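You operate a simulated robot arm through the tools that you are given. There is no shell and no other tool.

The job below is to be done with a simulated robot arm. You get a single attempt, and the scene is never put back.

## Task
Save one sharp probe picture of the core from mark 2.
Fine: lamp at 2; leave the probe in.

The check looks at the end state, three seconds after you hand in, the way a careful person would. Anything else that was tipped, shoved, dropped, spilled or broken makes it a failure.

## Robot
A 7-joint arm with a two-finger gripper, fixed in place. Base frame: the origin is at the foot of the arm, x ahead of it, y to its left, z up. Lengths are in mm, angles in degrees, forces in N, time in s.
With the tool pointing down near the work surface it reaches from about 340 to 720 mm from the base axis. Its first joint turns from -66.0 to 66.0 degrees. Payload 2.45 kg.
The TCP is the grasp point between the finger pads, 26 mm short of the fingertips. In the tool frame z runs along the fingers and y along their closing line. Largest opening 96 mm; the body of the gripper starts 69 mm behind the TCP.
Orientation is that of the tool frame in the base frame, as a unit quaternion [x, y, z, w]. With the fingers straight down and closing along the base's y, the tool's x points along the base's -x, its y along +y and its z along -z.

## Interface
- The arm moves only by the tool servo_tool. Its argument "commands" is a list that holds one entry, the list of rows, each a list of 7 numbers: the shift along the tool's x, y, z in mm, then the turn, a rotation vector about the tool's x, y, z in degrees, then the opening, from 0 (shut) to 1 (fully open). In form: [[[tx, ty, tz, ax, ay, az, fingers], ...]]. A call has 1 to 20 rows; each row shifts and turns the commanded pose from where the row before left it, along the tool's axes as they then stand. A row lasts 0.2 s, in which the tool goes at most 50 mm and 8.6 degrees; a call with a longer step from one row to the next is refused whole, and so is a gripper value outside its range. Where a pose cannot be reached the arm comes as near as it can. A force on the tool above 40 N (or 10 N above the force at the start of the call, whichever is more), or a blocked arm, ends the call early, and 0.2 s more pass. The fingers move at their own pace and stop on an object; they squeeze with about 31 N. The grip force told is the motor's: it shows also when the fingers shut on nothing. Time passes only in rows, and 0.2 s behind the last, so rows that do not move let the fingers close. It gives the time, the measured TCP pose, the force on the tool (base axes), the opening and the grip force at its end, in the units of the frame above (readings bear some noise), with the torque about the TCP (base axes, N m) and any sound that the robot's microphone picked up.
- Cameras (640 x 400 px; columns grow to the right, rows downward): "scene" is fixed at [164.1, -389.1, 1427.7]; the picture's right is [0.79, -0.61, 0.00], its down [-0.33, -0.43, -0.84] and it looks along [0.51, 0.66, -0.55] (base axes); focal length 214 px, centre (320, 200). "wrist" rides on the gripper at [82, 3, -98] in the tool frame; the picture's right is [-0.04, 1.00, 0.00], its down [-0.73, -0.03, -0.68] and it looks along [-0.68, -0.03, 0.73] (tool axes); focal length 256 px, centre (320, 200). There is no depth. A picture from a camera that has moved, and an enlarged one, comes with that camera's place and axes in the base frame and with its lens.
- grab_frame(camera): a new picture of that camera. No time passes.
- inspect(camera, box): a new picture of the part [left, top, right, bottom] of that camera's present view, enlarged. No time passes.
- finish_job(): hands the job in; it is judged then, once.

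Nothing tells you positions but the pictures and the camera data. Unless the task says otherwise, let go and move clear before handing in.

The tools are called after "Call:" by a JSON object that holds its "op" and its "data". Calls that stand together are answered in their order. servo_tool: Moves the arm, as the interface text tells. Its arguments: {"type":"object","properties":{"commands":{"type":"array"}},"required":["commands"]} The other tools are called the same way: grab_frame (camera) takes a picture; inspect (camera, box) takes an enlarged picture of a part of a camera's view; finish_job () hands the job in.

At the start:

```text
clock: 0.0
position: [318.8, 185.8, 1361.0]
ee_rot: [0.0, 1.0, 0.0, 0.0]
force: [0.2, 0.9, 0.0]
torque: [-0.01, 0.02, -0.03]
gripper_width: 96.0
grasp_force: 0.1
```

scene: 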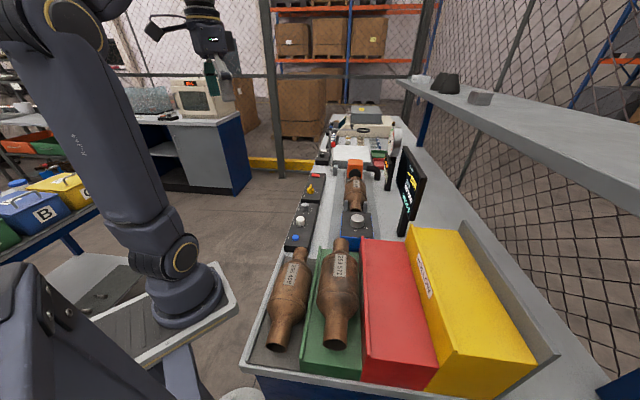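
wrist: 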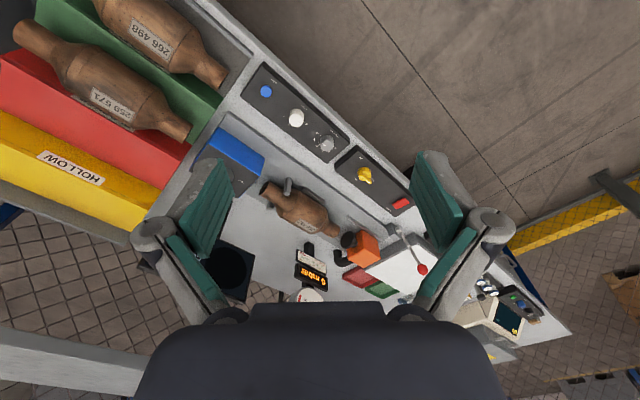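

I see a bench with catalytic converters, a control panel with knobs and buttons, a display, and some kind of probe/boroscope station. I will look closely at the parts before moving.

Call:
{"op": "inspect", "data": {"camera": "scene", "box": [270, 90, 430, 190]}}

Call:
{"op": "inspect", "data": {"camera": "scene", "box": [270, 160, 430, 260]}}

Call:
{"op": "inspect", "data": {"camera": "wrist", "box": [220, 60, 420, 185]}}

Call:
{"op": "inspect", "data": {"camera": "wrist", "box": [240, 180, 440, 305]}}

Call:
{"op": "inspect", "data": {"camera": "wrist", "box": [380, 220, 580, 345]}}

```text
4.00 times, centred on (350, 140) of scene
camera zoom: at [164.1, -389.1, 1427.7], right [0.79, -0.61, 0.0], down [-0.33, -0.43, -0.84], along [0.51, 0.66, -0.55], focal length 858 px, centre (200, 440)
```

zoom: 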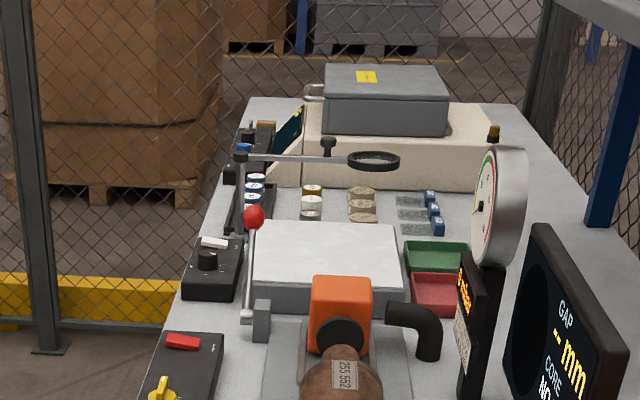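

```text
4.00 times, centred on (350, 210) of scene
camera zoom: at [164.1, -389.1, 1427.7], right [0.79, -0.61, 0.0], down [-0.33, -0.43, -0.84], along [0.51, 0.66, -0.55], focal length 858 px, centre (200, 160)
```

zoom: 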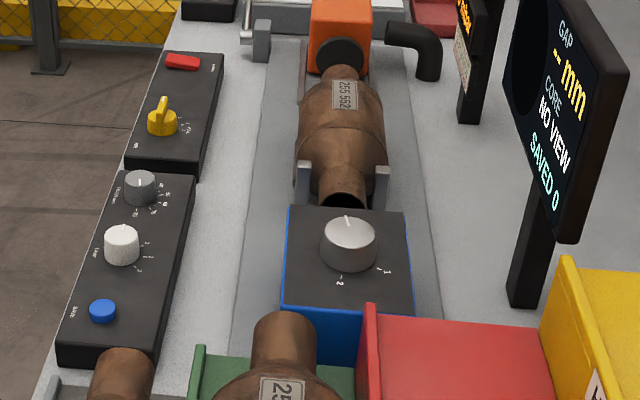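

```text
3.20 times, centred on (320, 122) of wrist
camera zoom: at [236.3, 189.3, 1459.7], right [0.04, 1.0, 0.0], down [0.73, -0.03, 0.68], along [0.68, -0.03, -0.73], focal length 819 px, centre (320, 448)
```

zoom: 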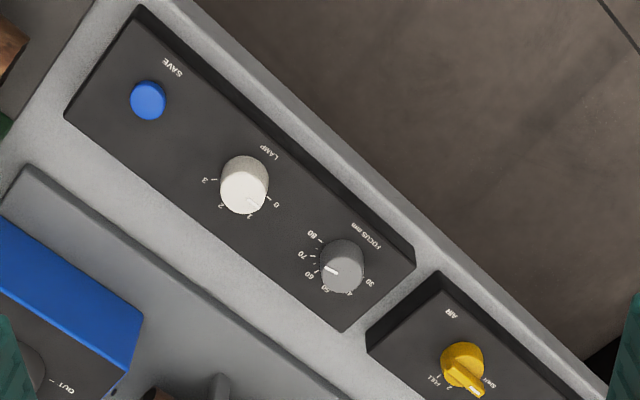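

```text
3.20 times, centred on (340, 242) of wrist
camera zoom: at [236.3, 189.3, 1459.7], right [0.04, 1.0, 0.0], down [0.73, -0.03, 0.68], along [0.68, -0.03, -0.73], focal length 819 px, centre (256, 64)
```

zoom: 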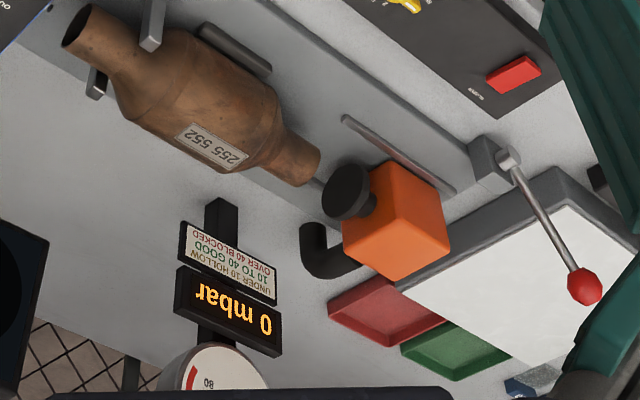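

```text
3.20 times, centred on (480, 282) of wrist
camera zoom: at [236.3, 189.3, 1459.7], right [0.04, 1.0, 0.0], down [0.73, -0.03, 0.68], along [0.68, -0.03, -0.73], focal length 819 px, centre (-192, -64)
```

zoom: 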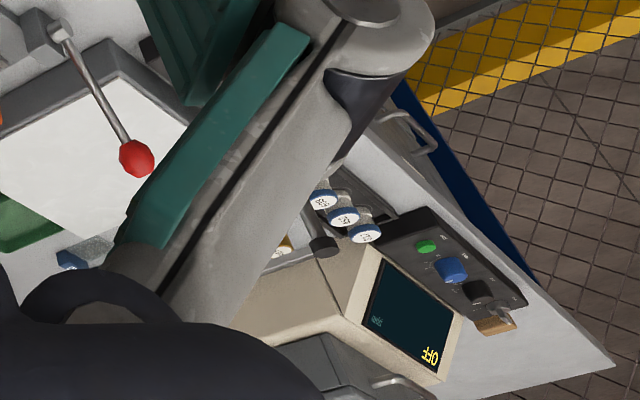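

The panel has SAVE (blue), LAMP (white knob) and FOCUS (grey knob) at about (420,73), (476,128) and (539,192), z about 945. The blue box with the OUT/1/2 knob moves the probe, and the display reads GAP --, NO VIEW, SAVED 0. I'll move closer above the panel to look.

Call:
{"op": "servo_tool", "data": {"commands": [[[-12, -12, 25, 0, 0, 0, 1], [-12, -12, 25, 0, 0, 0, 1], [-12, -12, 25, 0, 0, 0, 1], [-12, -12, 25, 0, 0, 0, 1], [-12, -12, 25, 0, 0, 0, 1], [-12, -12, 25, 0, 0, 0, 1], [-12, -12, 25, 0, 0, 0, 1], [-12, -12, 25, 0, 0, 0, 1]]]}}

Call:
{"op": "grab_frame", "data": {"camera": "wrist"}}

Call:
{"op": "grab_frame", "data": {"camera": "scene"}}

```text
clock: 1.8
position: [416.2, 90.9, 1160.9]
ee_rot: [-0.001, 1.0, 0.0, 0.0]
force: [-0.3, -0.2, 0.1]
torque: [0.02, 0.05, 0.01]
gripper_width: 95.9
grasp_force: 0.1
```

```text
taken
camera wrist: at [332.7, 93.6, 1259.2], right [0.04, 1.0, 0.0], down [0.73, -0.03, 0.68], along [0.68, -0.03, -0.73], focal length 256 px, centre (320, 200)
```

wrist: 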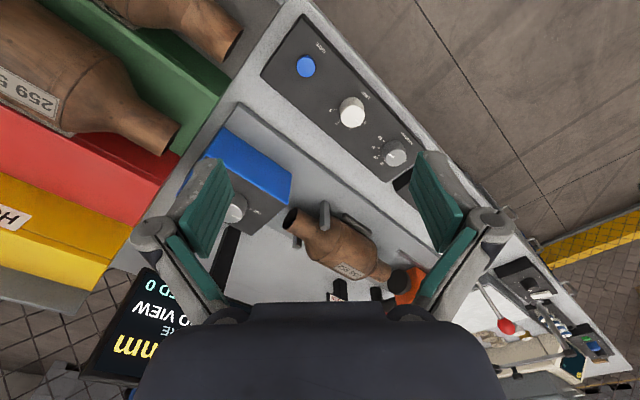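

```text
taken
```

scene: 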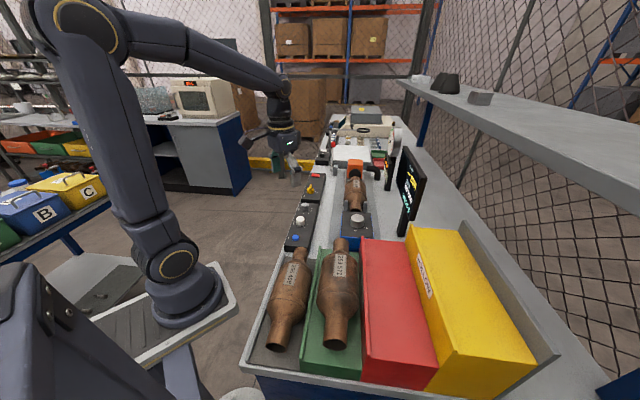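

The arm is above the panel. I'll zoom in on the labels of the panel and the blue box.

Call:
{"op": "inspect", "data": {"camera": "wrist", "box": [260, 20, 420, 120]}}

Call:
{"op": "inspect", "data": {"camera": "wrist", "box": [340, 80, 440, 180]}}

Call:
{"op": "inspect", "data": {"camera": "wrist", "box": [190, 120, 330, 260]}}

Call:
{"op": "inspect", "data": {"camera": "scene", "box": [335, 180, 435, 245]}}

Call:
{"op": "inspect", "data": {"camera": "scene", "box": [280, 195, 330, 255]}}

```text
4.00 times, centred on (340, 70) of wrist
camera zoom: at [332.7, 93.6, 1259.2], right [0.04, 1.0, 0.0], down [0.73, -0.03, 0.68], along [0.68, -0.03, -0.73], focal length 1024 px, centre (240, 720)
```

zoom: 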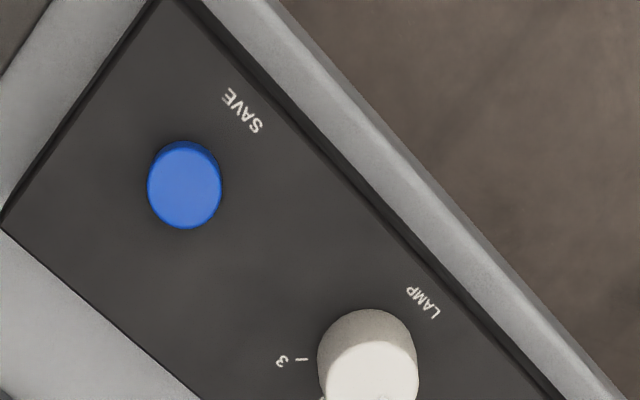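

```text
4.00 times, centred on (390, 130) of wrist
camera zoom: at [332.7, 93.6, 1259.2], right [0.04, 1.0, 0.0], down [0.73, -0.03, 0.68], along [0.68, -0.03, -0.73], focal length 1024 px, centre (40, 480)
```

zoom: 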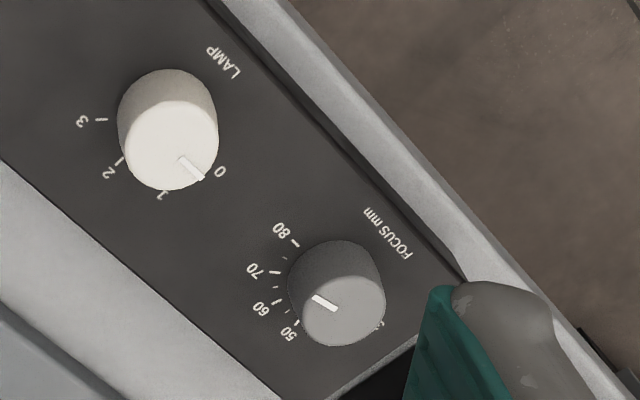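

```text
2.86 times, centred on (260, 190) of wrist
camera zoom: at [332.7, 93.6, 1259.2], right [0.04, 1.0, 0.0], down [0.73, -0.03, 0.68], along [0.68, -0.03, -0.73], focal length 731 px, centre (491, 229)
```

zoom: 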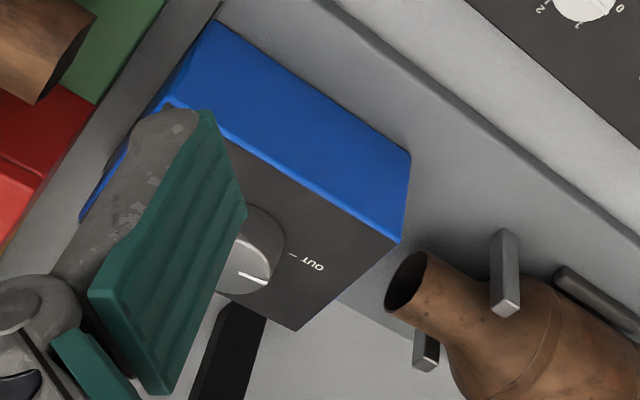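

```text
6.15 times, centred on (385, 212) of scene
camera zoom: at [164.1, -389.1, 1427.7], right [0.79, -0.61, 0.0], down [-0.33, -0.43, -0.84], along [0.51, 0.66, -0.55], focal length 1320 px, centre (-80, 123)
```

zoom: 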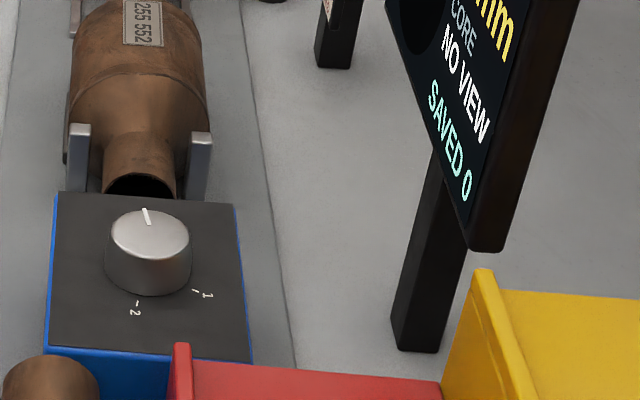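

```text
6.67 times, centred on (305, 225) of scene
camera zoom: at [164.1, -389.1, 1427.7], right [0.79, -0.61, 0.0], down [-0.33, -0.43, -0.84], along [0.51, 0.66, -0.55], focal length 1430 px, centre (420, 33)
```

zoom: 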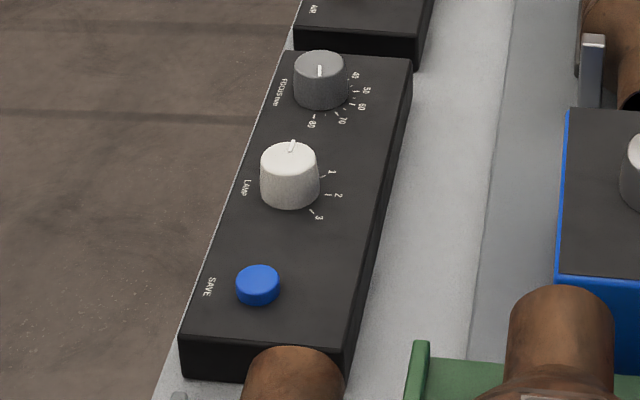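

The lamp knob is at 0, the focus knob at roughly 70–80, and the probe knob at OUT, with its top near (585,-36,1008). I'll move over the probe knob and test how far the wrist turns in free air.

Call:
{"op": "servo_tool", "data": {"commands": [[[-28, -21, 8, 0, 0, 0, 1], [-28, -21, 8, 0, 0, 0, 1], [-28, -21, 8, 0, 0, 0, 1], [-28, -21, 8, 0, 0, 0, 1], [-28, -21, 8, 0, 0, 0, 1], [-28, -21, 8, 0, 0, 0, 1]]]}}

Call:
{"op": "grab_frame", "data": {"camera": "wrist"}}

Call:
{"op": "grab_frame", "data": {"camera": "scene"}}

```text
clock: 3.2
position: [581.8, -37.0, 1112.4]
ee_rot: [0.0, 1.0, 0.0, 0.0]
force: [0.3, -0.4, 0.2]
torque: [0.0, -0.01, 0.01]
gripper_width: 96.1
grasp_force: 0.0
```

```text
taken
camera wrist: at [500.0, -34.2, 1211.5], right [0.04, 1.0, 0.0], down [0.73, -0.03, 0.68], along [0.68, -0.03, -0.73], focal length 256 px, centre (320, 200)
```

wrist: 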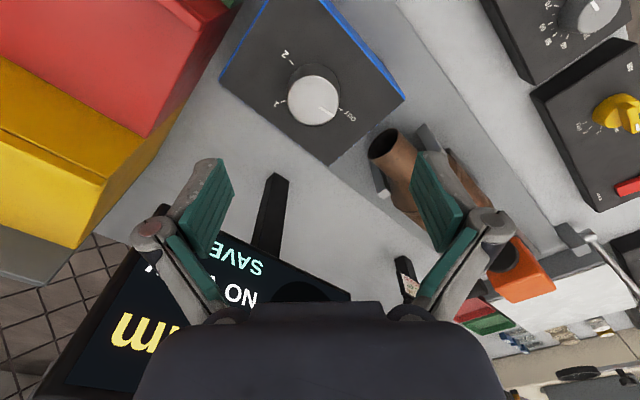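

```text
taken
```

scene: 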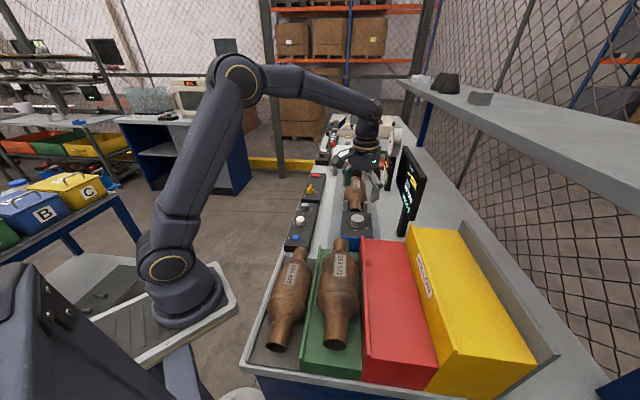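

The knob sits close to where I estimated. I'll zoom in to refine its centre and its marks.

Call:
{"op": "inspect", "data": {"camera": "wrist", "box": [210, 0, 420, 170]}}

Call:
{"op": "inspect", "data": {"camera": "scene", "box": [325, 180, 405, 245]}}

Call:
{"op": "inspect", "data": {"camera": "wrist", "box": [480, 0, 640, 200]}}

```text
2.35 times, centred on (315, 85) of wrist
camera zoom: at [500.0, -34.2, 1211.5], right [0.04, 1.0, 0.0], down [0.73, -0.03, 0.68], along [0.68, -0.03, -0.73], focal length 602 px, centre (332, 471)
```

zoom: 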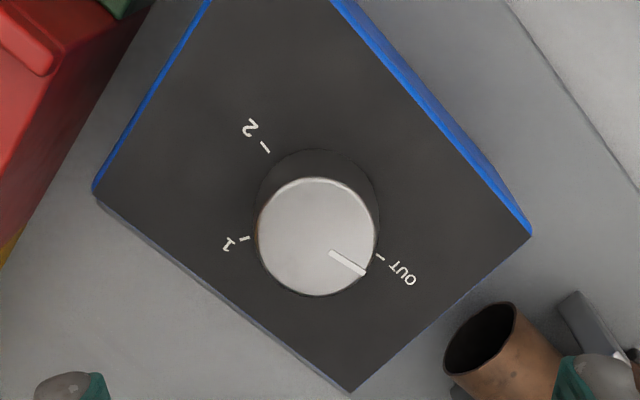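

```text
6.15 times, centred on (365, 212) of scene
camera zoom: at [164.1, -389.1, 1427.7], right [0.79, -0.61, 0.0], down [-0.33, -0.43, -0.84], along [0.51, 0.66, -0.55], focal length 1320 px, centre (43, 123)
```

zoom: 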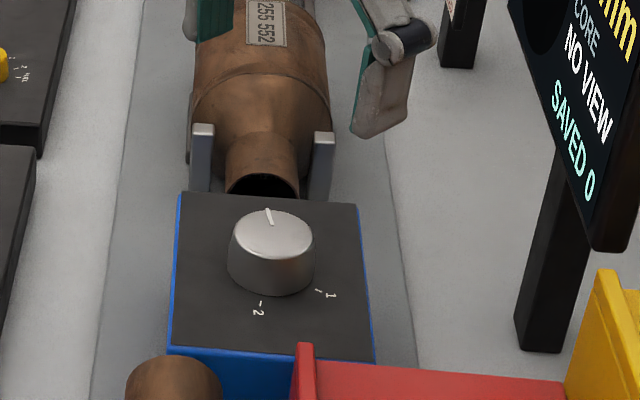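

```text
2.00 times, centred on (560, 100) of wrist
camera zoom: at [500.0, -34.2, 1211.5], right [0.04, 1.0, 0.0], down [0.73, -0.03, 0.68], along [0.68, -0.03, -0.73], focal length 512 px, centre (-160, 400)
```

zoom: 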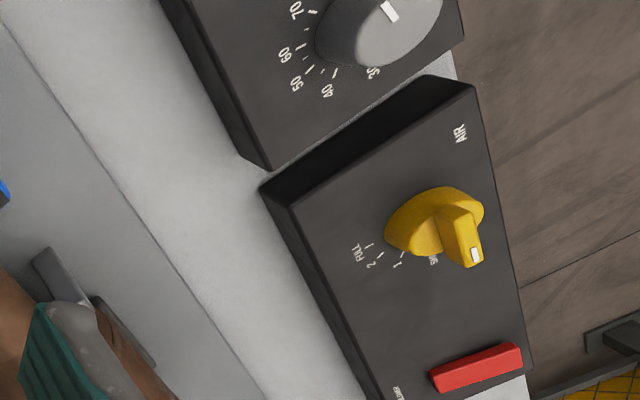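

The probe knob top is at about (578,-43,1014) and 39 mm across. Going clockwise from OUT, mark 1 is about 124° and mark 2 about 190°. I'll centre over it and turn the wrist back by 96° in free air to check joint range.

Call:
{"op": "servo_tool", "data": {"commands": [[[3.8, -6, 0, 0, 0, 0, 1], [0, 0, 0, 0, 0, -8, 1], [0, 0, 0, 0, 0, -8, 1], [0, 0, 0, 0, 0, -8, 1], [0, 0, 0, 0, 0, -8, 1], [0, 0, 0, 0, 0, -8, 1], [0, 0, 0, 0, 0, -8, 1], [0, 0, 0, 0, 0, -8, 1], [0, 0, 0, 0, 0, -8, 1], [0, 0, 0, 0, 0, -8, 1], [0, 0, 0, 0, 0, -8, 1], [0, 0, 0, 0, 0, -8, 1], [0, 0, 0, 0, 0, -8, 1]]]}}

Call:
{"op": "grab_frame", "data": {"camera": "wrist"}}

Call:
{"op": "grab_frame", "data": {"camera": "scene"}}

```text
clock: 6.0
position: [580.0, -41.0, 1113.0]
ee_rot: [0.744, -0.669, -0.001, 0.0]
force: [-0.1, 0.0, -1.0]
torque: [0.02, -0.04, 0.01]
gripper_width: 95.9
grasp_force: 0.1
```

```text
taken
camera wrist: at [583.6, -124.2, 1211.4], right [-1.0, -0.07, 0.0], down [-0.05, 0.73, 0.68], along [-0.05, 0.68, -0.73], focal length 256 px, centre (320, 200)
```

wrist: 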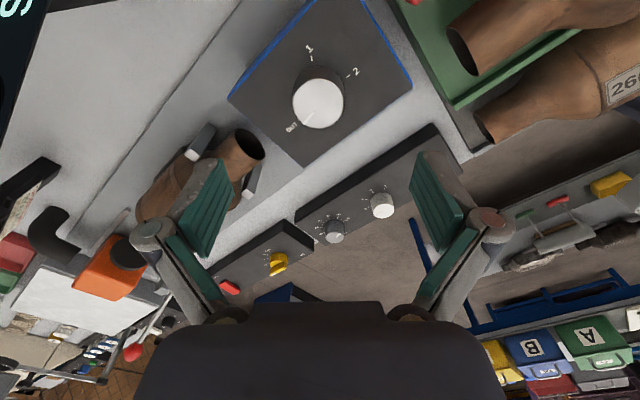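

```text
taken
```

scene: 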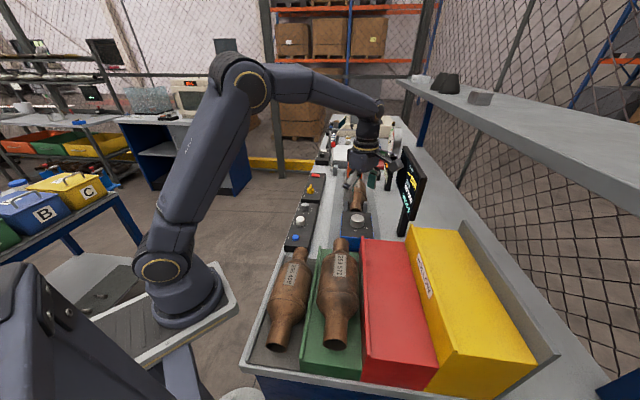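

The turn of -96° worked. I'll zoom on the knob from this side to refine its centre and the mark angles.

Call:
{"op": "inspect", "data": {"camera": "wrist", "box": [220, 0, 420, 170]}}

Call:
{"op": "inspect", "data": {"camera": "wrist", "box": [290, 170, 420, 260]}}

```text
2.35 times, centred on (320, 85) of wrist
camera zoom: at [583.6, -124.2, 1211.4], right [-1.0, -0.07, 0.0], down [-0.05, 0.73, 0.68], along [-0.05, 0.68, -0.73], focal length 602 px, centre (320, 471)
```

zoom: 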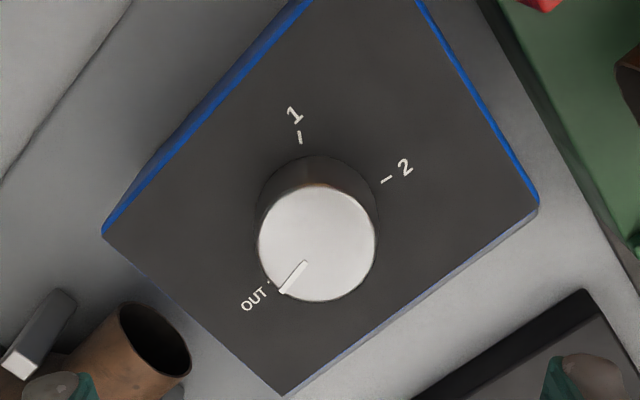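

```text
4.44 times, centred on (355, 215) of wrist
camera zoom: at [583.6, -124.2, 1211.4], right [-1.0, -0.07, 0.0], down [-0.05, 0.73, 0.68], along [-0.05, 0.68, -0.73], focal length 1138 px, centre (164, 133)
```

zoom: 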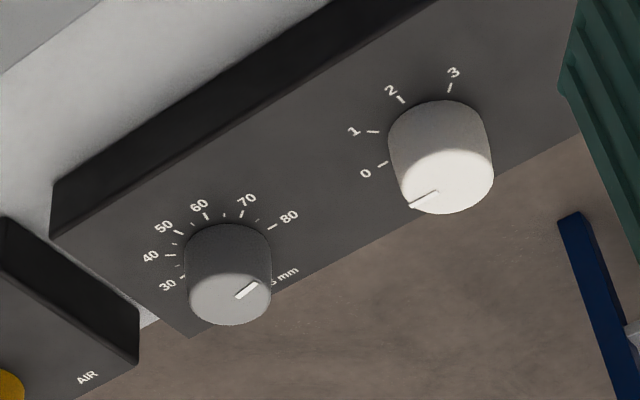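

Both views agree: the knob centre is (578.4,-43.3), top at z 1014, with the box top at z 992. I'll use two grips of about 98° each, staying within wrist angles already shown to work, and descend around the knob now.

Call:
{"op": "servo_tool", "data": {"commands": [[[1.0, -0.4, 12, 0, 0, 0, 0.8], [0, 0, 20, 0, 0, 0, 0.8], [0, 0, 20, 0, 0, 0, 0.8], [0, 0, 20, 0, 0, 0, 0.8], [0, 0, 12, 0, 0, 0, 0.8], [0, 0, 6, 0, 0, 0, 0.8]]]}}

Call:
{"op": "grab_frame", "data": {"camera": "wrist"}}

Call:
{"op": "inspect", "data": {"camera": "scene", "box": [305, 140, 435, 245]}}

```text
clock: 7.4
position: [578.8, -42.9, 1023.2]
ee_rot: [0.744, -0.669, 0.001, 0.0]
force: [0.6, 0.0, 1.2]
torque: [0.01, 0.02, 0.01]
gripper_width: 77.0
grasp_force: 0.0
```

```text
taken
camera wrist: at [583.6, -125.0, 1122.0], right [-1.0, -0.06, 0.0], down [-0.05, 0.73, 0.68], along [-0.04, 0.68, -0.73], focal length 256 px, centre (320, 200)
```

wrist: 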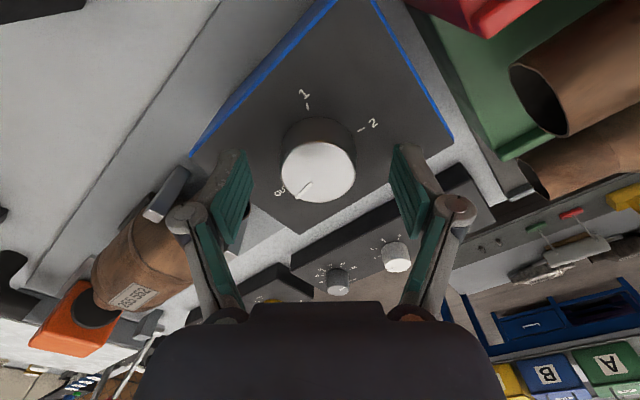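

```text
3.81 times, centred on (370, 192) of scene
camera zoom: at [164.1, -389.1, 1427.7], right [0.79, -0.61, 0.0], down [-0.33, -0.43, -0.84], along [0.51, 0.66, -0.55], focal length 817 px, centre (130, 229)
```

zoom: 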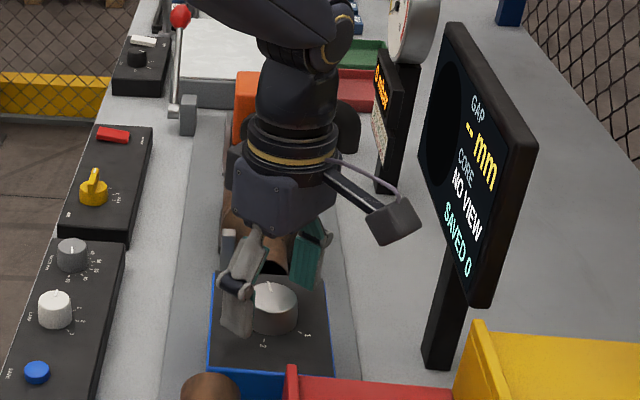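

The knob sits centred between the fingers. I'll go 3 mm lower and close.

Call:
{"op": "servo_tool", "data": {"commands": [[[0, 0, 3, 0, 0, 0, 0.8], [0, 0, 0, 0, 0, 0, 0.3], [0, 0, 0, 0, 0, 0, 0.3], [0, 0, 0, 0, 0, 0, 0.0], [0, 0, 0, 0, 0, 0, 0.0], [0, 0, 0, 0, 0, 0, 0.0]]]}}

Call:
{"op": "grab_frame", "data": {"camera": "wrist"}}

```text
clock: 8.8
position: [579.0, -42.5, 1021.0]
ee_rot: [0.743, -0.669, 0.0, 0.0]
force: [11.4, 0.8, -2.9]
torque: [0.04, -0.41, 0.01]
gripper_width: 42.2
grasp_force: 44.3
```

```text
taken
camera wrist: at [584.3, -124.0, 1119.3], right [-1.0, -0.06, 0.0], down [-0.05, 0.73, 0.68], along [-0.04, 0.68, -0.73], focal length 256 px, centre (320, 200)
```

wrist: 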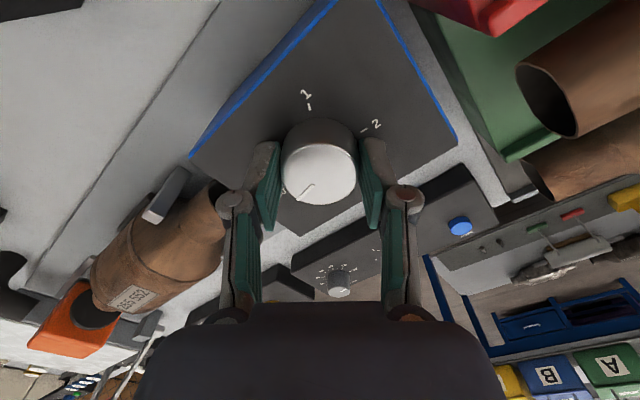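

Gripped at 42 mm with a slight side load of 11 N in +x. I'll ease the tool 0.8 mm that way to centre it, then begin turning a small amount.

Call:
{"op": "servo_tool", "data": {"commands": [[[0, -0.8, 0, 0, 0, 0, 0], [0, 0, 0, 0, 0, 0, 0]]]}}

```text
clock: 9.4
position: [579.4, -42.2, 1021.7]
ee_rot: [0.743, -0.669, 0.0, 0.0]
force: [6.1, 1.1, 5.5]
torque: [0.04, -0.2, 0.02]
gripper_width: 42.8
grasp_force: 44.8
```

Call:
{"op": "servo_tool", "data": {"commands": [[[0, -0.6, 0, 0, 0, 0, 0], [0, 0, 0, 0, 0, 4, 0], [0, 0, 0, 0, 0, 4, 0], [0, 0, 0, 0, 0, 4, 0], [0, 0, 0, 0, 0, 4, 0]]]}}

Call:
{"op": "grab_frame", "data": {"camera": "wrist"}}

Call:
{"op": "inspect", "data": {"camera": "scene", "box": [305, 140, 435, 245]}}

```text
clock: 10.6
position: [579.9, -42.1, 1020.5]
ee_rot: [-0.642, 0.767, 0.0, 0.0]
force: [-5.8, 4.6, 23.4]
torque: [-0.15, 0.61, 0.02]
gripper_width: 42.4
grasp_force: 44.9
```

```text
taken
camera wrist: at [562.0, -122.3, 1119.3], right [-0.98, 0.21, 0.0], down [0.16, 0.72, 0.68], along [0.15, 0.66, -0.73], focal length 256 px, centre (320, 200)
```

wrist: 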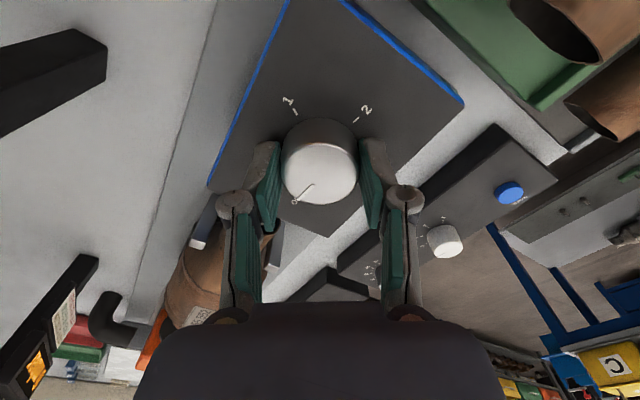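

```text
3.81 times, centred on (370, 192) of scene
camera zoom: at [163.4, -388.9, 1427.8], right [0.79, -0.61, 0.0], down [-0.33, -0.43, -0.84], along [0.51, 0.66, -0.55], focal length 817 px, centre (130, 229)
```

zoom: 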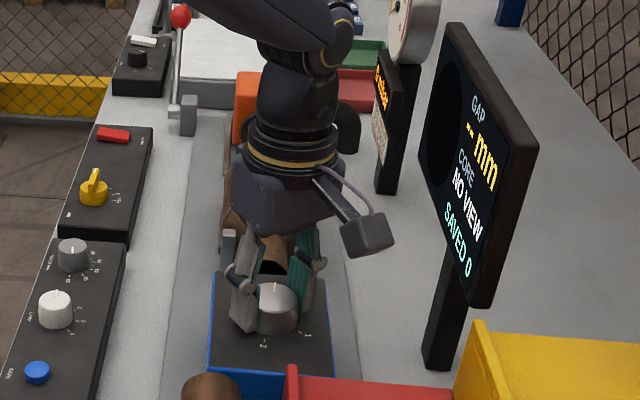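

The knob turns with the grip. Vertical load has risen to 23 N, so I'll lift 1 mm to relieve it before continuing.

Call:
{"op": "servo_tool", "data": {"commands": [[[0, 0, -1, 0, 0, 0, 0], [0, 0, 0, 0, 0, 0, 0]]]}}

```text
clock: 11.2
position: [580.1, -42.0, 1020.7]
ee_rot: [-0.643, 0.766, -0.001, 0.0]
force: [-5.4, 5.4, 9.6]
torque: [-0.16, -0.13, 0.03]
gripper_width: 42.4
grasp_force: 45.1
```

Call:
{"op": "servo_tool", "data": {"commands": [[[0, 0, 0, 0, 0, 5, 0], [0, 0, 0, 0, 0, 5, 0], [0, 0, 0, 0, 0, 5, 0], [0, 0, 0, 0, 0, 5, 0], [0, 0, 0, 0, 0, 5, 0]]]}}

Call:
{"op": "grab_frame", "data": {"camera": "wrist"}}

Call:
{"op": "inspect", "data": {"camera": "scene", "box": [305, 140, 435, 245]}}

```text
clock: 12.4
position: [578.5, -41.6, 1021.0]
ee_rot: [-0.46, 0.888, 0.0, -0.001]
force: [-1.8, 2.6, -7.5]
torque: [0.27, -0.4, 0.0]
gripper_width: 42.2
grasp_force: 45.5
```

```text
taken
camera wrist: at [530.1, -107.3, 1119.4], right [-0.79, 0.61, 0.0], down [0.45, 0.58, 0.68], along [0.41, 0.54, -0.73], focal length 256 px, centre (320, 200)
```

wrist: 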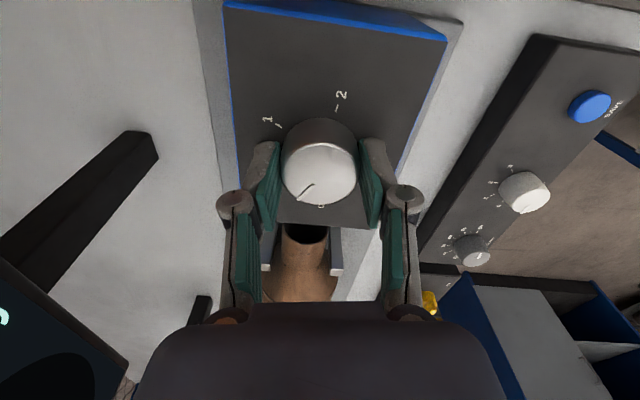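

```text
3.81 times, centred on (370, 192) of scene
camera zoom: at [164.1, -389.0, 1427.7], right [0.79, -0.61, 0.0], down [-0.33, -0.43, -0.84], along [0.51, 0.66, -0.55], focal length 817 px, centre (130, 229)
```

zoom: 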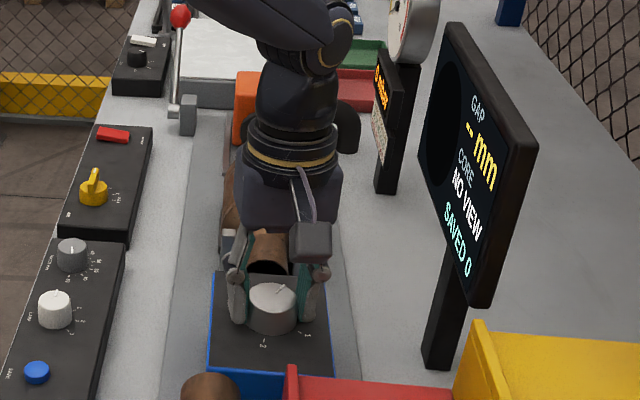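

Turning works well, about 41° so far with low forces. I'll keep going in small steps.

Call:
{"op": "servo_tool", "data": {"commands": [[[0, 0, 0, 0, 0, 5, 0], [0, 0, 0, 0, 0, 5, 0], [0, 0, 0, 0, 0, 5, 0], [0, 0, 0, 0, 0, 5, 0], [0, 0, 0, 0, 0, 5, 0], [0, 0, 0, 0, 0, 5, 0]]]}}

Call:
{"op": "grab_frame", "data": {"camera": "wrist"}}

Call:
{"op": "inspect", "data": {"camera": "scene", "box": [305, 140, 435, 245]}}

```text
clock: 13.8
position: [579.4, -43.0, 1020.0]
ee_rot: [-0.216, 0.977, 0.001, -0.001]
force: [-4.3, 3.1, -7.3]
torque: [0.24, 0.46, 0.0]
gripper_width: 42.5
grasp_force: 45.2
```

```text
taken
camera wrist: at [504.5, -74.0, 1119.5], right [-0.38, 0.92, 0.0], down [0.68, 0.28, 0.68], along [0.63, 0.26, -0.74], focal length 256 px, centre (320, 200)
```

wrist: 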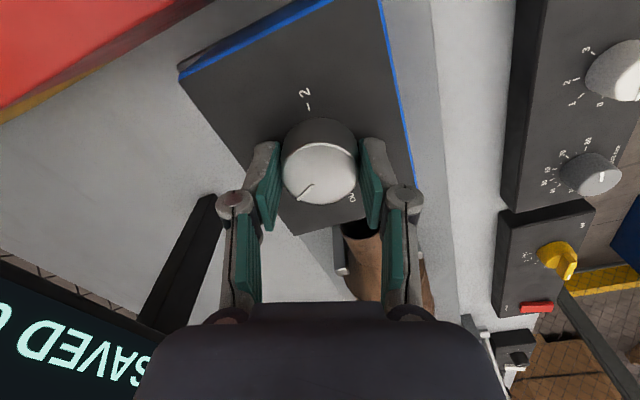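

```text
3.81 times, centred on (370, 192) of scene
camera zoom: at [164.1, -389.0, 1427.7], right [0.79, -0.61, 0.0], down [-0.33, -0.43, -0.84], along [0.51, 0.66, -0.55], focal length 817 px, centre (130, 229)
```

zoom: 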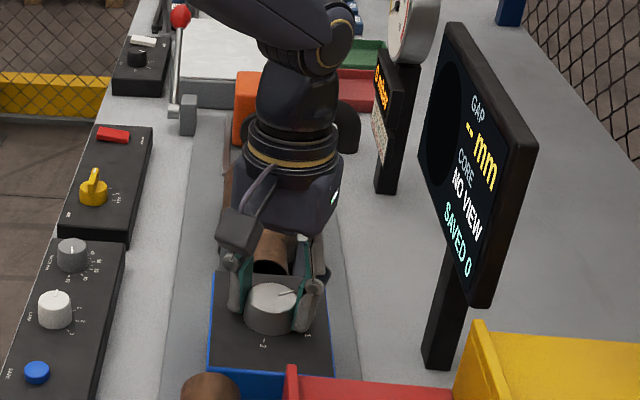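

The pointer is about 71° round, and the probe is not yet in view. I'll turn another 25°, then look for the probe between the box and the converter.

Call:
{"op": "servo_tool", "data": {"commands": [[[0, 0, 0, 0, 0, 5, 0], [0, 0, 0, 0, 0, 5, 0], [0, 0, 0, 0, 0, 5, 0], [0, 0, 0, 0, 0, 5, 0], [0, 0, 0, 0, 0, 5, 0]]]}}

Call:
{"op": "grab_frame", "data": {"camera": "wrist"}}

Call:
{"op": "inspect", "data": {"camera": "scene", "box": [305, 140, 435, 245]}}

```text
clock: 15.0
position: [579.8, -44.2, 1022.0]
ee_rot: [0.001, 1.0, 0.0, 0.0]
force: [-4.5, 2.0, -9.8]
torque: [-0.14, 0.6, 0.01]
gripper_width: 42.1
grasp_force: 44.6
```

```text
taken
camera wrist: at [498.2, -39.3, 1119.6], right [0.04, 1.0, 0.0], down [0.73, -0.03, 0.68], along [0.68, -0.03, -0.73], focal length 256 px, centre (320, 200)
```

wrist: 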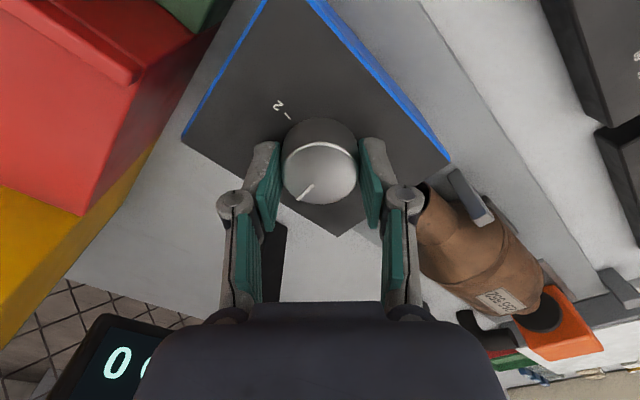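

```text
3.81 times, centred on (370, 192) of scene
camera zoom: at [164.1, -389.0, 1427.7], right [0.79, -0.61, 0.0], down [-0.33, -0.43, -0.84], along [0.51, 0.66, -0.55], focal length 817 px, centre (130, 229)
```

zoom: 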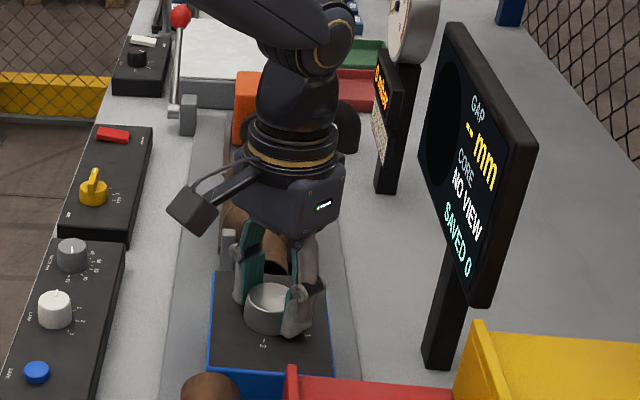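

The knob has turned 96° so far. I'll release, lift clear, and turn the wrist back for the second grip.

Call:
{"op": "servo_tool", "data": {"commands": [[[0, 0, 0, 0, 0, 0, 0.75], [0, 0, 0, 0, 0, 0, 0.75], [0, 0, 0, 0, 0, 0, 0.75], [0, 0, -20, 0, 0, 0, 0.75], [0, 0, -30, 0, 0, 0, 0.75], [0, 0, -30, 0, 0, 0, 0.75]]]}}

Call:
{"op": "grab_frame", "data": {"camera": "wrist"}}

Call:
{"op": "inspect", "data": {"camera": "scene", "box": [305, 140, 435, 245]}}

```text
clock: 16.4
position: [580.7, -43.1, 1101.4]
ee_rot: [0.0, 1.0, 0.0, 0.0]
force: [-0.4, -0.3, -0.1]
torque: [-0.02, -0.04, 0.01]
gripper_width: 71.8
grasp_force: 0.0
```

```text
taken
camera wrist: at [497.3, -40.4, 1200.6], right [0.04, 1.0, 0.0], down [0.73, -0.03, 0.68], along [0.68, -0.03, -0.73], focal length 256 px, centre (320, 200)
```

wrist: 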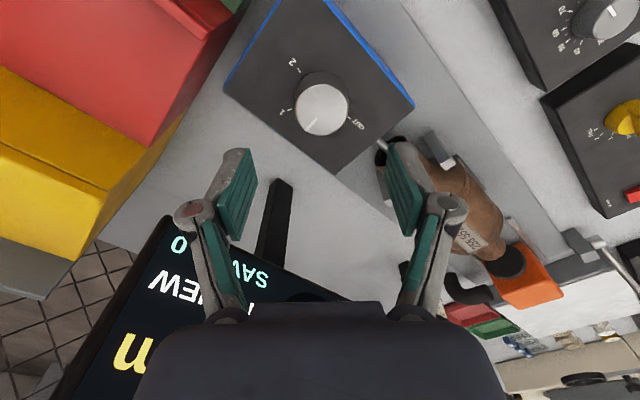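

```text
3.81 times, centred on (370, 192) of scene
camera zoom: at [164.0, -389.1, 1427.7], right [0.79, -0.61, 0.0], down [-0.33, -0.43, -0.84], along [0.51, 0.66, -0.55], focal length 817 px, centre (130, 229)
```

zoom: 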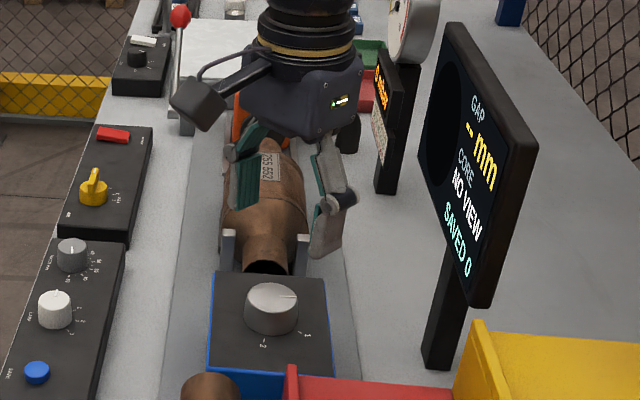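

Call:
{"op": "inspect", "data": {"camera": "wrist", "box": [220, 30, 460, 190]}}

Call:
{"op": "inspect", "data": {"camera": "scene", "box": [340, 190, 380, 225]}}

```text
2.50 times, centred on (340, 110) of wrist
camera zoom: at [497.3, -40.4, 1200.6], right [0.04, 1.0, 0.0], down [0.73, -0.03, 0.68], along [0.68, -0.03, -0.73], focal length 640 px, centre (270, 425)
```

zoom: 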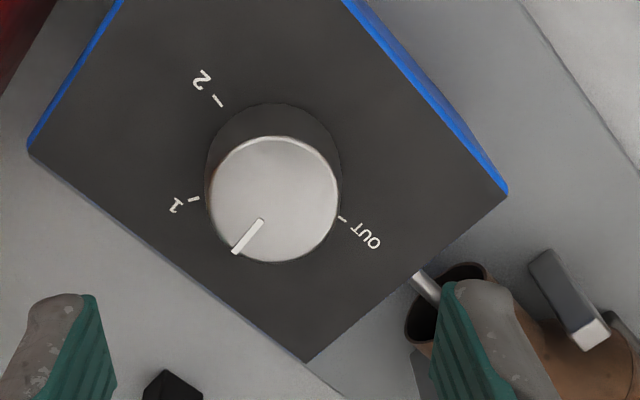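

```text
11.43 times, centred on (360, 208) of scene
camera zoom: at [164.0, -389.1, 1427.7], right [0.79, -0.61, 0.0], down [-0.33, -0.43, -0.84], along [0.51, 0.66, -0.55], focal length 2451 px, centre (-137, 114)
```

zoom: 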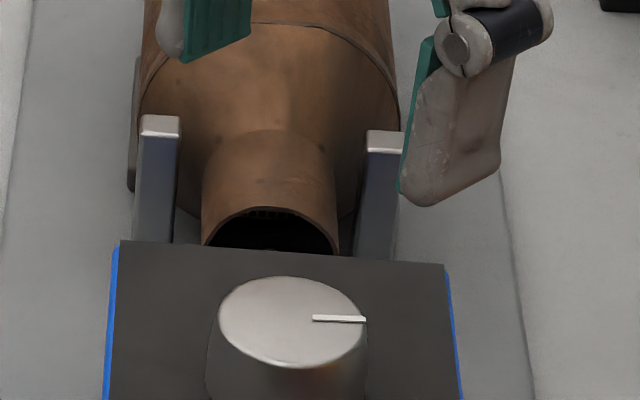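

The silver probe rod is now entering the converter mouth. The pointer is at about -37°, and mark 2 is at about -144°, so roughly 106° is left. I'll turn the wrist back 100° and regrip.

Call:
{"op": "servo_tool", "data": {"commands": [[[0.7, 0, 0, 0, 0, -8, 0.8], [0, 0, 0, 0, 0, -8, 0.8], [0, 0, 0, 0, 0, -8, 0.8], [0, 0, 0, 0, 0, -8, 0.8], [0, 0, 0, 0, 0, -8, 0.8], [0, 0, 0, 0, 0, -8, 0.8], [0, 0, 0, 0, 0, -8, 0.8], [0, 0, 0, 0, 0, -8, 0.8], [0, 0, 0, 0, 0, -8, 0.8], [0, 0, 0, 0, 0, -8, 0.8], [0, 0, 0, 0, 0, -8, 0.8], [0, 0, 0, 0, 0, -8, 0.8], [0, 0, 0, 0, 0, -4, 0.8], [0, 0, 0, 0, 0, 0, 0.8]]]}}

Call:
{"op": "inspect", "data": {"camera": "wrist", "box": [220, 0, 420, 170]}}

```text
clock: 19.4
position: [580.5, -43.6, 1102.7]
ee_rot: [0.767, -0.642, -0.001, -0.001]
force: [-0.3, 0.3, -0.4]
torque: [-0.02, -0.02, 0.01]
gripper_width: 76.8
grasp_force: 0.0
```

```text
2.35 times, centred on (320, 85) of wrist
camera zoom: at [590.1, -123.9, 1199.9], right [-0.99, -0.14, 0.0], down [-0.1, 0.73, 0.68], along [-0.09, 0.67, -0.73], focal length 602 px, centre (320, 471)
```

zoom: 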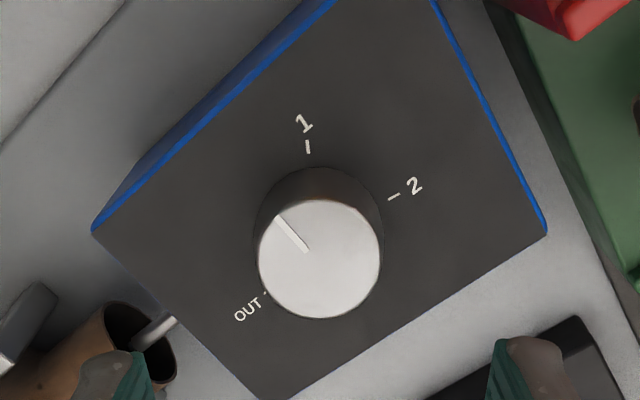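

Wrist is at -100° and centred. I'll descend 80 mm around the knob and grip.

Call:
{"op": "servo_tool", "data": {"commands": [[[0.6, -0.5, 20, 0, 0, 0, 0.75], [0, 0, 20, 0, 0, 0, 0.75], [0, 0, 20, 0, 0, 0, 0.75], [0, 0, 12, 0, 0, 0, 0.75], [0, 0, 8, 0, 0, 0, 0.75], [0, 0, 0, 0, 0, 0, 0.3], [0, 0, 0, 0, 0, 0, 0.3], [0, 0, 0, 0, 0, 0, 0], [0, 0, 0, 0, 0, 0, 0], [0, 0, 0, 0, 0, 0, 0]]]}}

Call:
{"op": "grab_frame", "data": {"camera": "wrist"}}

```text
clock: 21.6
position: [580.3, -43.3, 1021.7]
ee_rot: [0.766, -0.643, 0.0, 0.0]
force: [-2.3, -0.3, -0.3]
torque: [-0.27, 0.02, 0.01]
gripper_width: 42.5
grasp_force: 44.9
```

```text
taken
camera wrist: at [590.6, -124.7, 1119.2], right [-0.99, -0.13, 0.0], down [-0.1, 0.73, 0.68], along [-0.09, 0.67, -0.73], focal length 256 px, centre (320, 200)
```

wrist: 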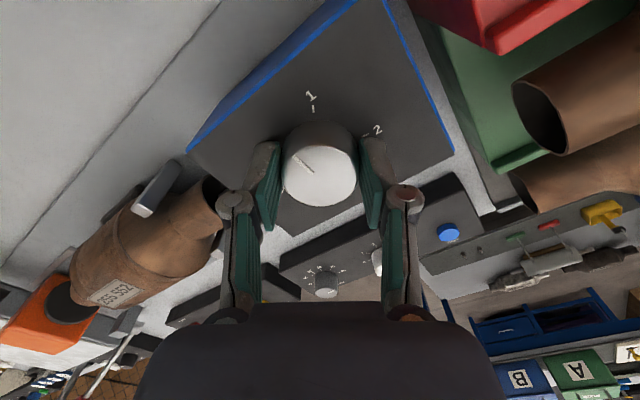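

The grip is good and forces are low. I'll turn on by 40° and check the display.

Call:
{"op": "servo_tool", "data": {"commands": [[[0, 0, 0, 0, 0, 5, 0], [0, 0, 0, 0, 0, 5, 0], [0, 0, 0, 0, 0, 5, 0], [0, 0, 0, 0, 0, 5, 0], [0, 0, 0, 0, 0, 5, 0], [0, 0, 0, 0, 0, 5, 0], [0, 0, 0, 0, 0, 5, 0], [0, 0, 0, 0, 0, 5, 0]]]}}

Call:
{"op": "grab_frame", "data": {"camera": "wrist"}}

Call:
{"op": "inspect", "data": {"camera": "scene", "box": [305, 140, 435, 245]}}

```text
clock: 23.4
position: [579.5, -42.3, 1019.9]
ee_rot: [-0.499, 0.866, 0.0, 0.0]
force: [-5.7, -1.1, -6.4]
torque: [0.22, 0.36, -0.01]
gripper_width: 42.4
grasp_force: 45.0
```

```text
taken
camera wrist: at [535.3, -112.6, 1119.3], right [-0.84, 0.54, 0.0], down [0.39, 0.62, 0.68], along [0.36, 0.57, -0.73], focal length 256 px, centre (320, 200)
```

wrist: 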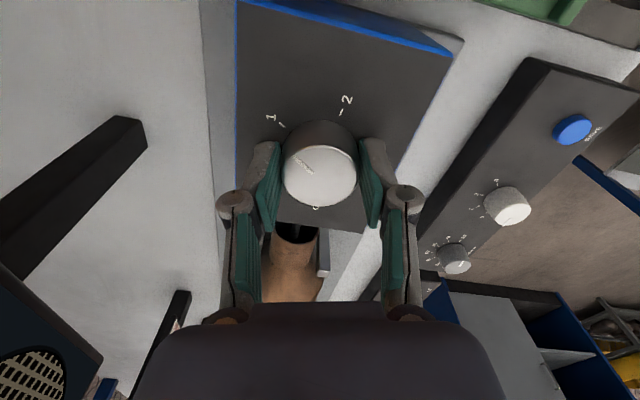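

```text
3.81 times, centred on (370, 192) of scene
camera zoom: at [164.0, -389.1, 1427.7], right [0.79, -0.61, 0.0], down [-0.33, -0.43, -0.84], along [0.51, 0.66, -0.55], focal length 817 px, centre (130, 229)
```

zoom: 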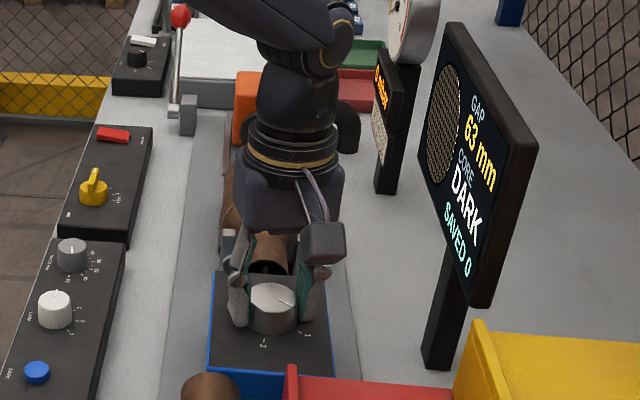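

The display now reads GAP 63 mm, CORE DARK with the pointer near mark 1, so it works as expected. I'll continue toward mark 2.

Call:
{"op": "servo_tool", "data": {"commands": [[[0, 0, 0, 0, 0, 5, 0], [0, 0, 0, 0, 0, 5, 0], [0, 0, 0, 0, 0, 5, 0], [0, 0, 0, 0, 0, 5, 0], [0, 0, 0, 0, 0, 5, 0], [0, 0, 0, 0, 0, 5, 0], [0, 0, 0, 0, 0, 5, 0], [0, 0, 0, 0, 0, 5, 0], [0, 0, 0, 0, 0, 5, 0], [0, 0, 0, 0, 0, 5, 0]]]}}

Call:
{"op": "grab_frame", "data": {"camera": "wrist"}}

Call:
{"op": "inspect", "data": {"camera": "wrist", "box": [240, 60, 400, 220]}}

Call:
{"op": "inspect", "data": {"camera": "scene", "box": [305, 140, 435, 245]}}

```text
clock: 25.6
position: [579.9, -42.8, 1020.6]
ee_rot: [-0.086, 0.996, 0.001, -0.003]
force: [-20.9, 4.8, -4.0]
torque: [0.28, -0.27, 0.0]
gripper_width: 42.2
grasp_force: 45.0
```

```text
taken
camera wrist: at [498.0, -53.9, 1119.7], right [-0.13, 0.99, 0.0], down [0.73, 0.1, 0.68], along [0.67, 0.09, -0.74], focal length 256 px, centre (320, 200)
```

wrist: 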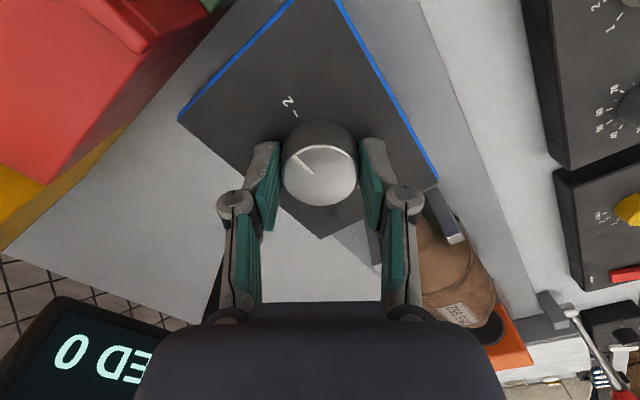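

```text
2.50 times, centred on (320, 140) of wrist
camera zoom: at [498.0, -53.9, 1119.7], right [-0.13, 0.99, 0.0], down [0.73, 0.1, 0.68], along [0.67, 0.09, -0.74], focal length 640 px, centre (320, 350)
```

zoom: 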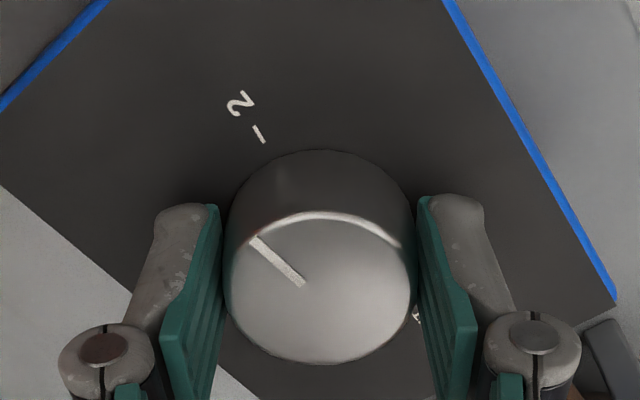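

```text
3.81 times, centred on (370, 192) of scene
camera zoom: at [163.5, -389.0, 1427.8], right [0.79, -0.61, 0.0], down [-0.33, -0.43, -0.84], along [0.51, 0.66, -0.55], focal length 817 px, centre (130, 229)
```

zoom: 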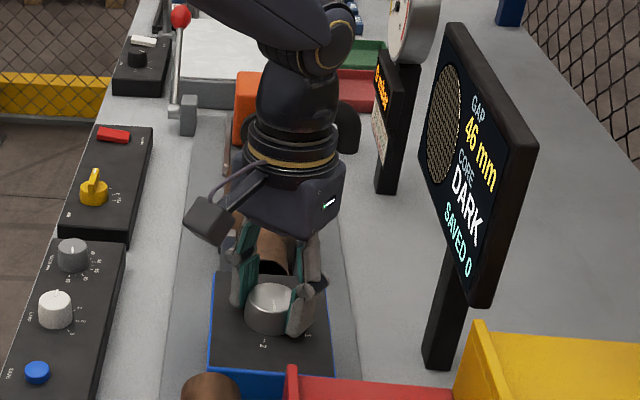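

GAP is now 46 mm; the pointer reads about -123° against mark 2 at about -143°. Side load is 21 N in -x, so I'll ease over 1.5 mm and turn 15° more.

Call:
{"op": "servo_tool", "data": {"commands": [[[1.5, 0, 0, 0, 0, 0, 0], [0, 0, 0, 0, 0, 4, 0], [0, 0, 0, 0, 0, 4, 0], [0, 0, 0, 0, 0, 4, 0], [0, 0, 0, 0, 0, 3, 0], [0, 0, 0, 0, 0, 0, 0]]]}}

Call:
{"op": "inspect", "data": {"camera": "wrist", "box": [240, 60, 400, 220]}}

Call:
{"op": "inspect", "data": {"camera": "scene", "box": [305, 140, 435, 245]}}

```text
clock: 27.0
position: [579.3, -43.3, 1020.7]
ee_rot: [0.044, 0.999, 0.001, 0.0]
force: [-2.1, 10.6, -10.8]
torque: [0.25, 0.68, 0.36]
gripper_width: 42.4
grasp_force: 45.1
```

```text
2.50 times, centred on (320, 140) of wrist
camera zoom: at [497.5, -32.5, 1119.5], right [0.13, 0.99, 0.0], down [0.73, -0.09, 0.68], along [0.67, -0.09, -0.73], focal length 640 px, centre (320, 350)
```

zoom: 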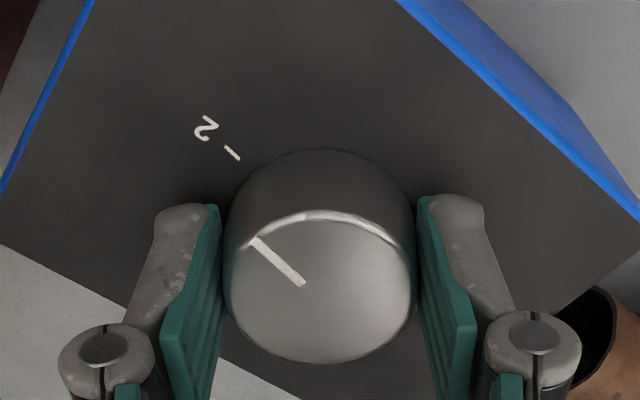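

```text
3.81 times, centred on (370, 192) of scene
camera zoom: at [164.2, -388.7, 1427.8], right [0.79, -0.61, 0.0], down [-0.33, -0.43, -0.84], along [0.51, 0.66, -0.55], focal length 817 px, centre (130, 229)
```

zoom: 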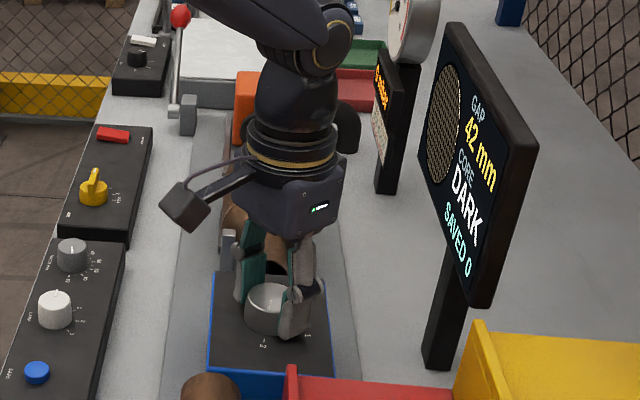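

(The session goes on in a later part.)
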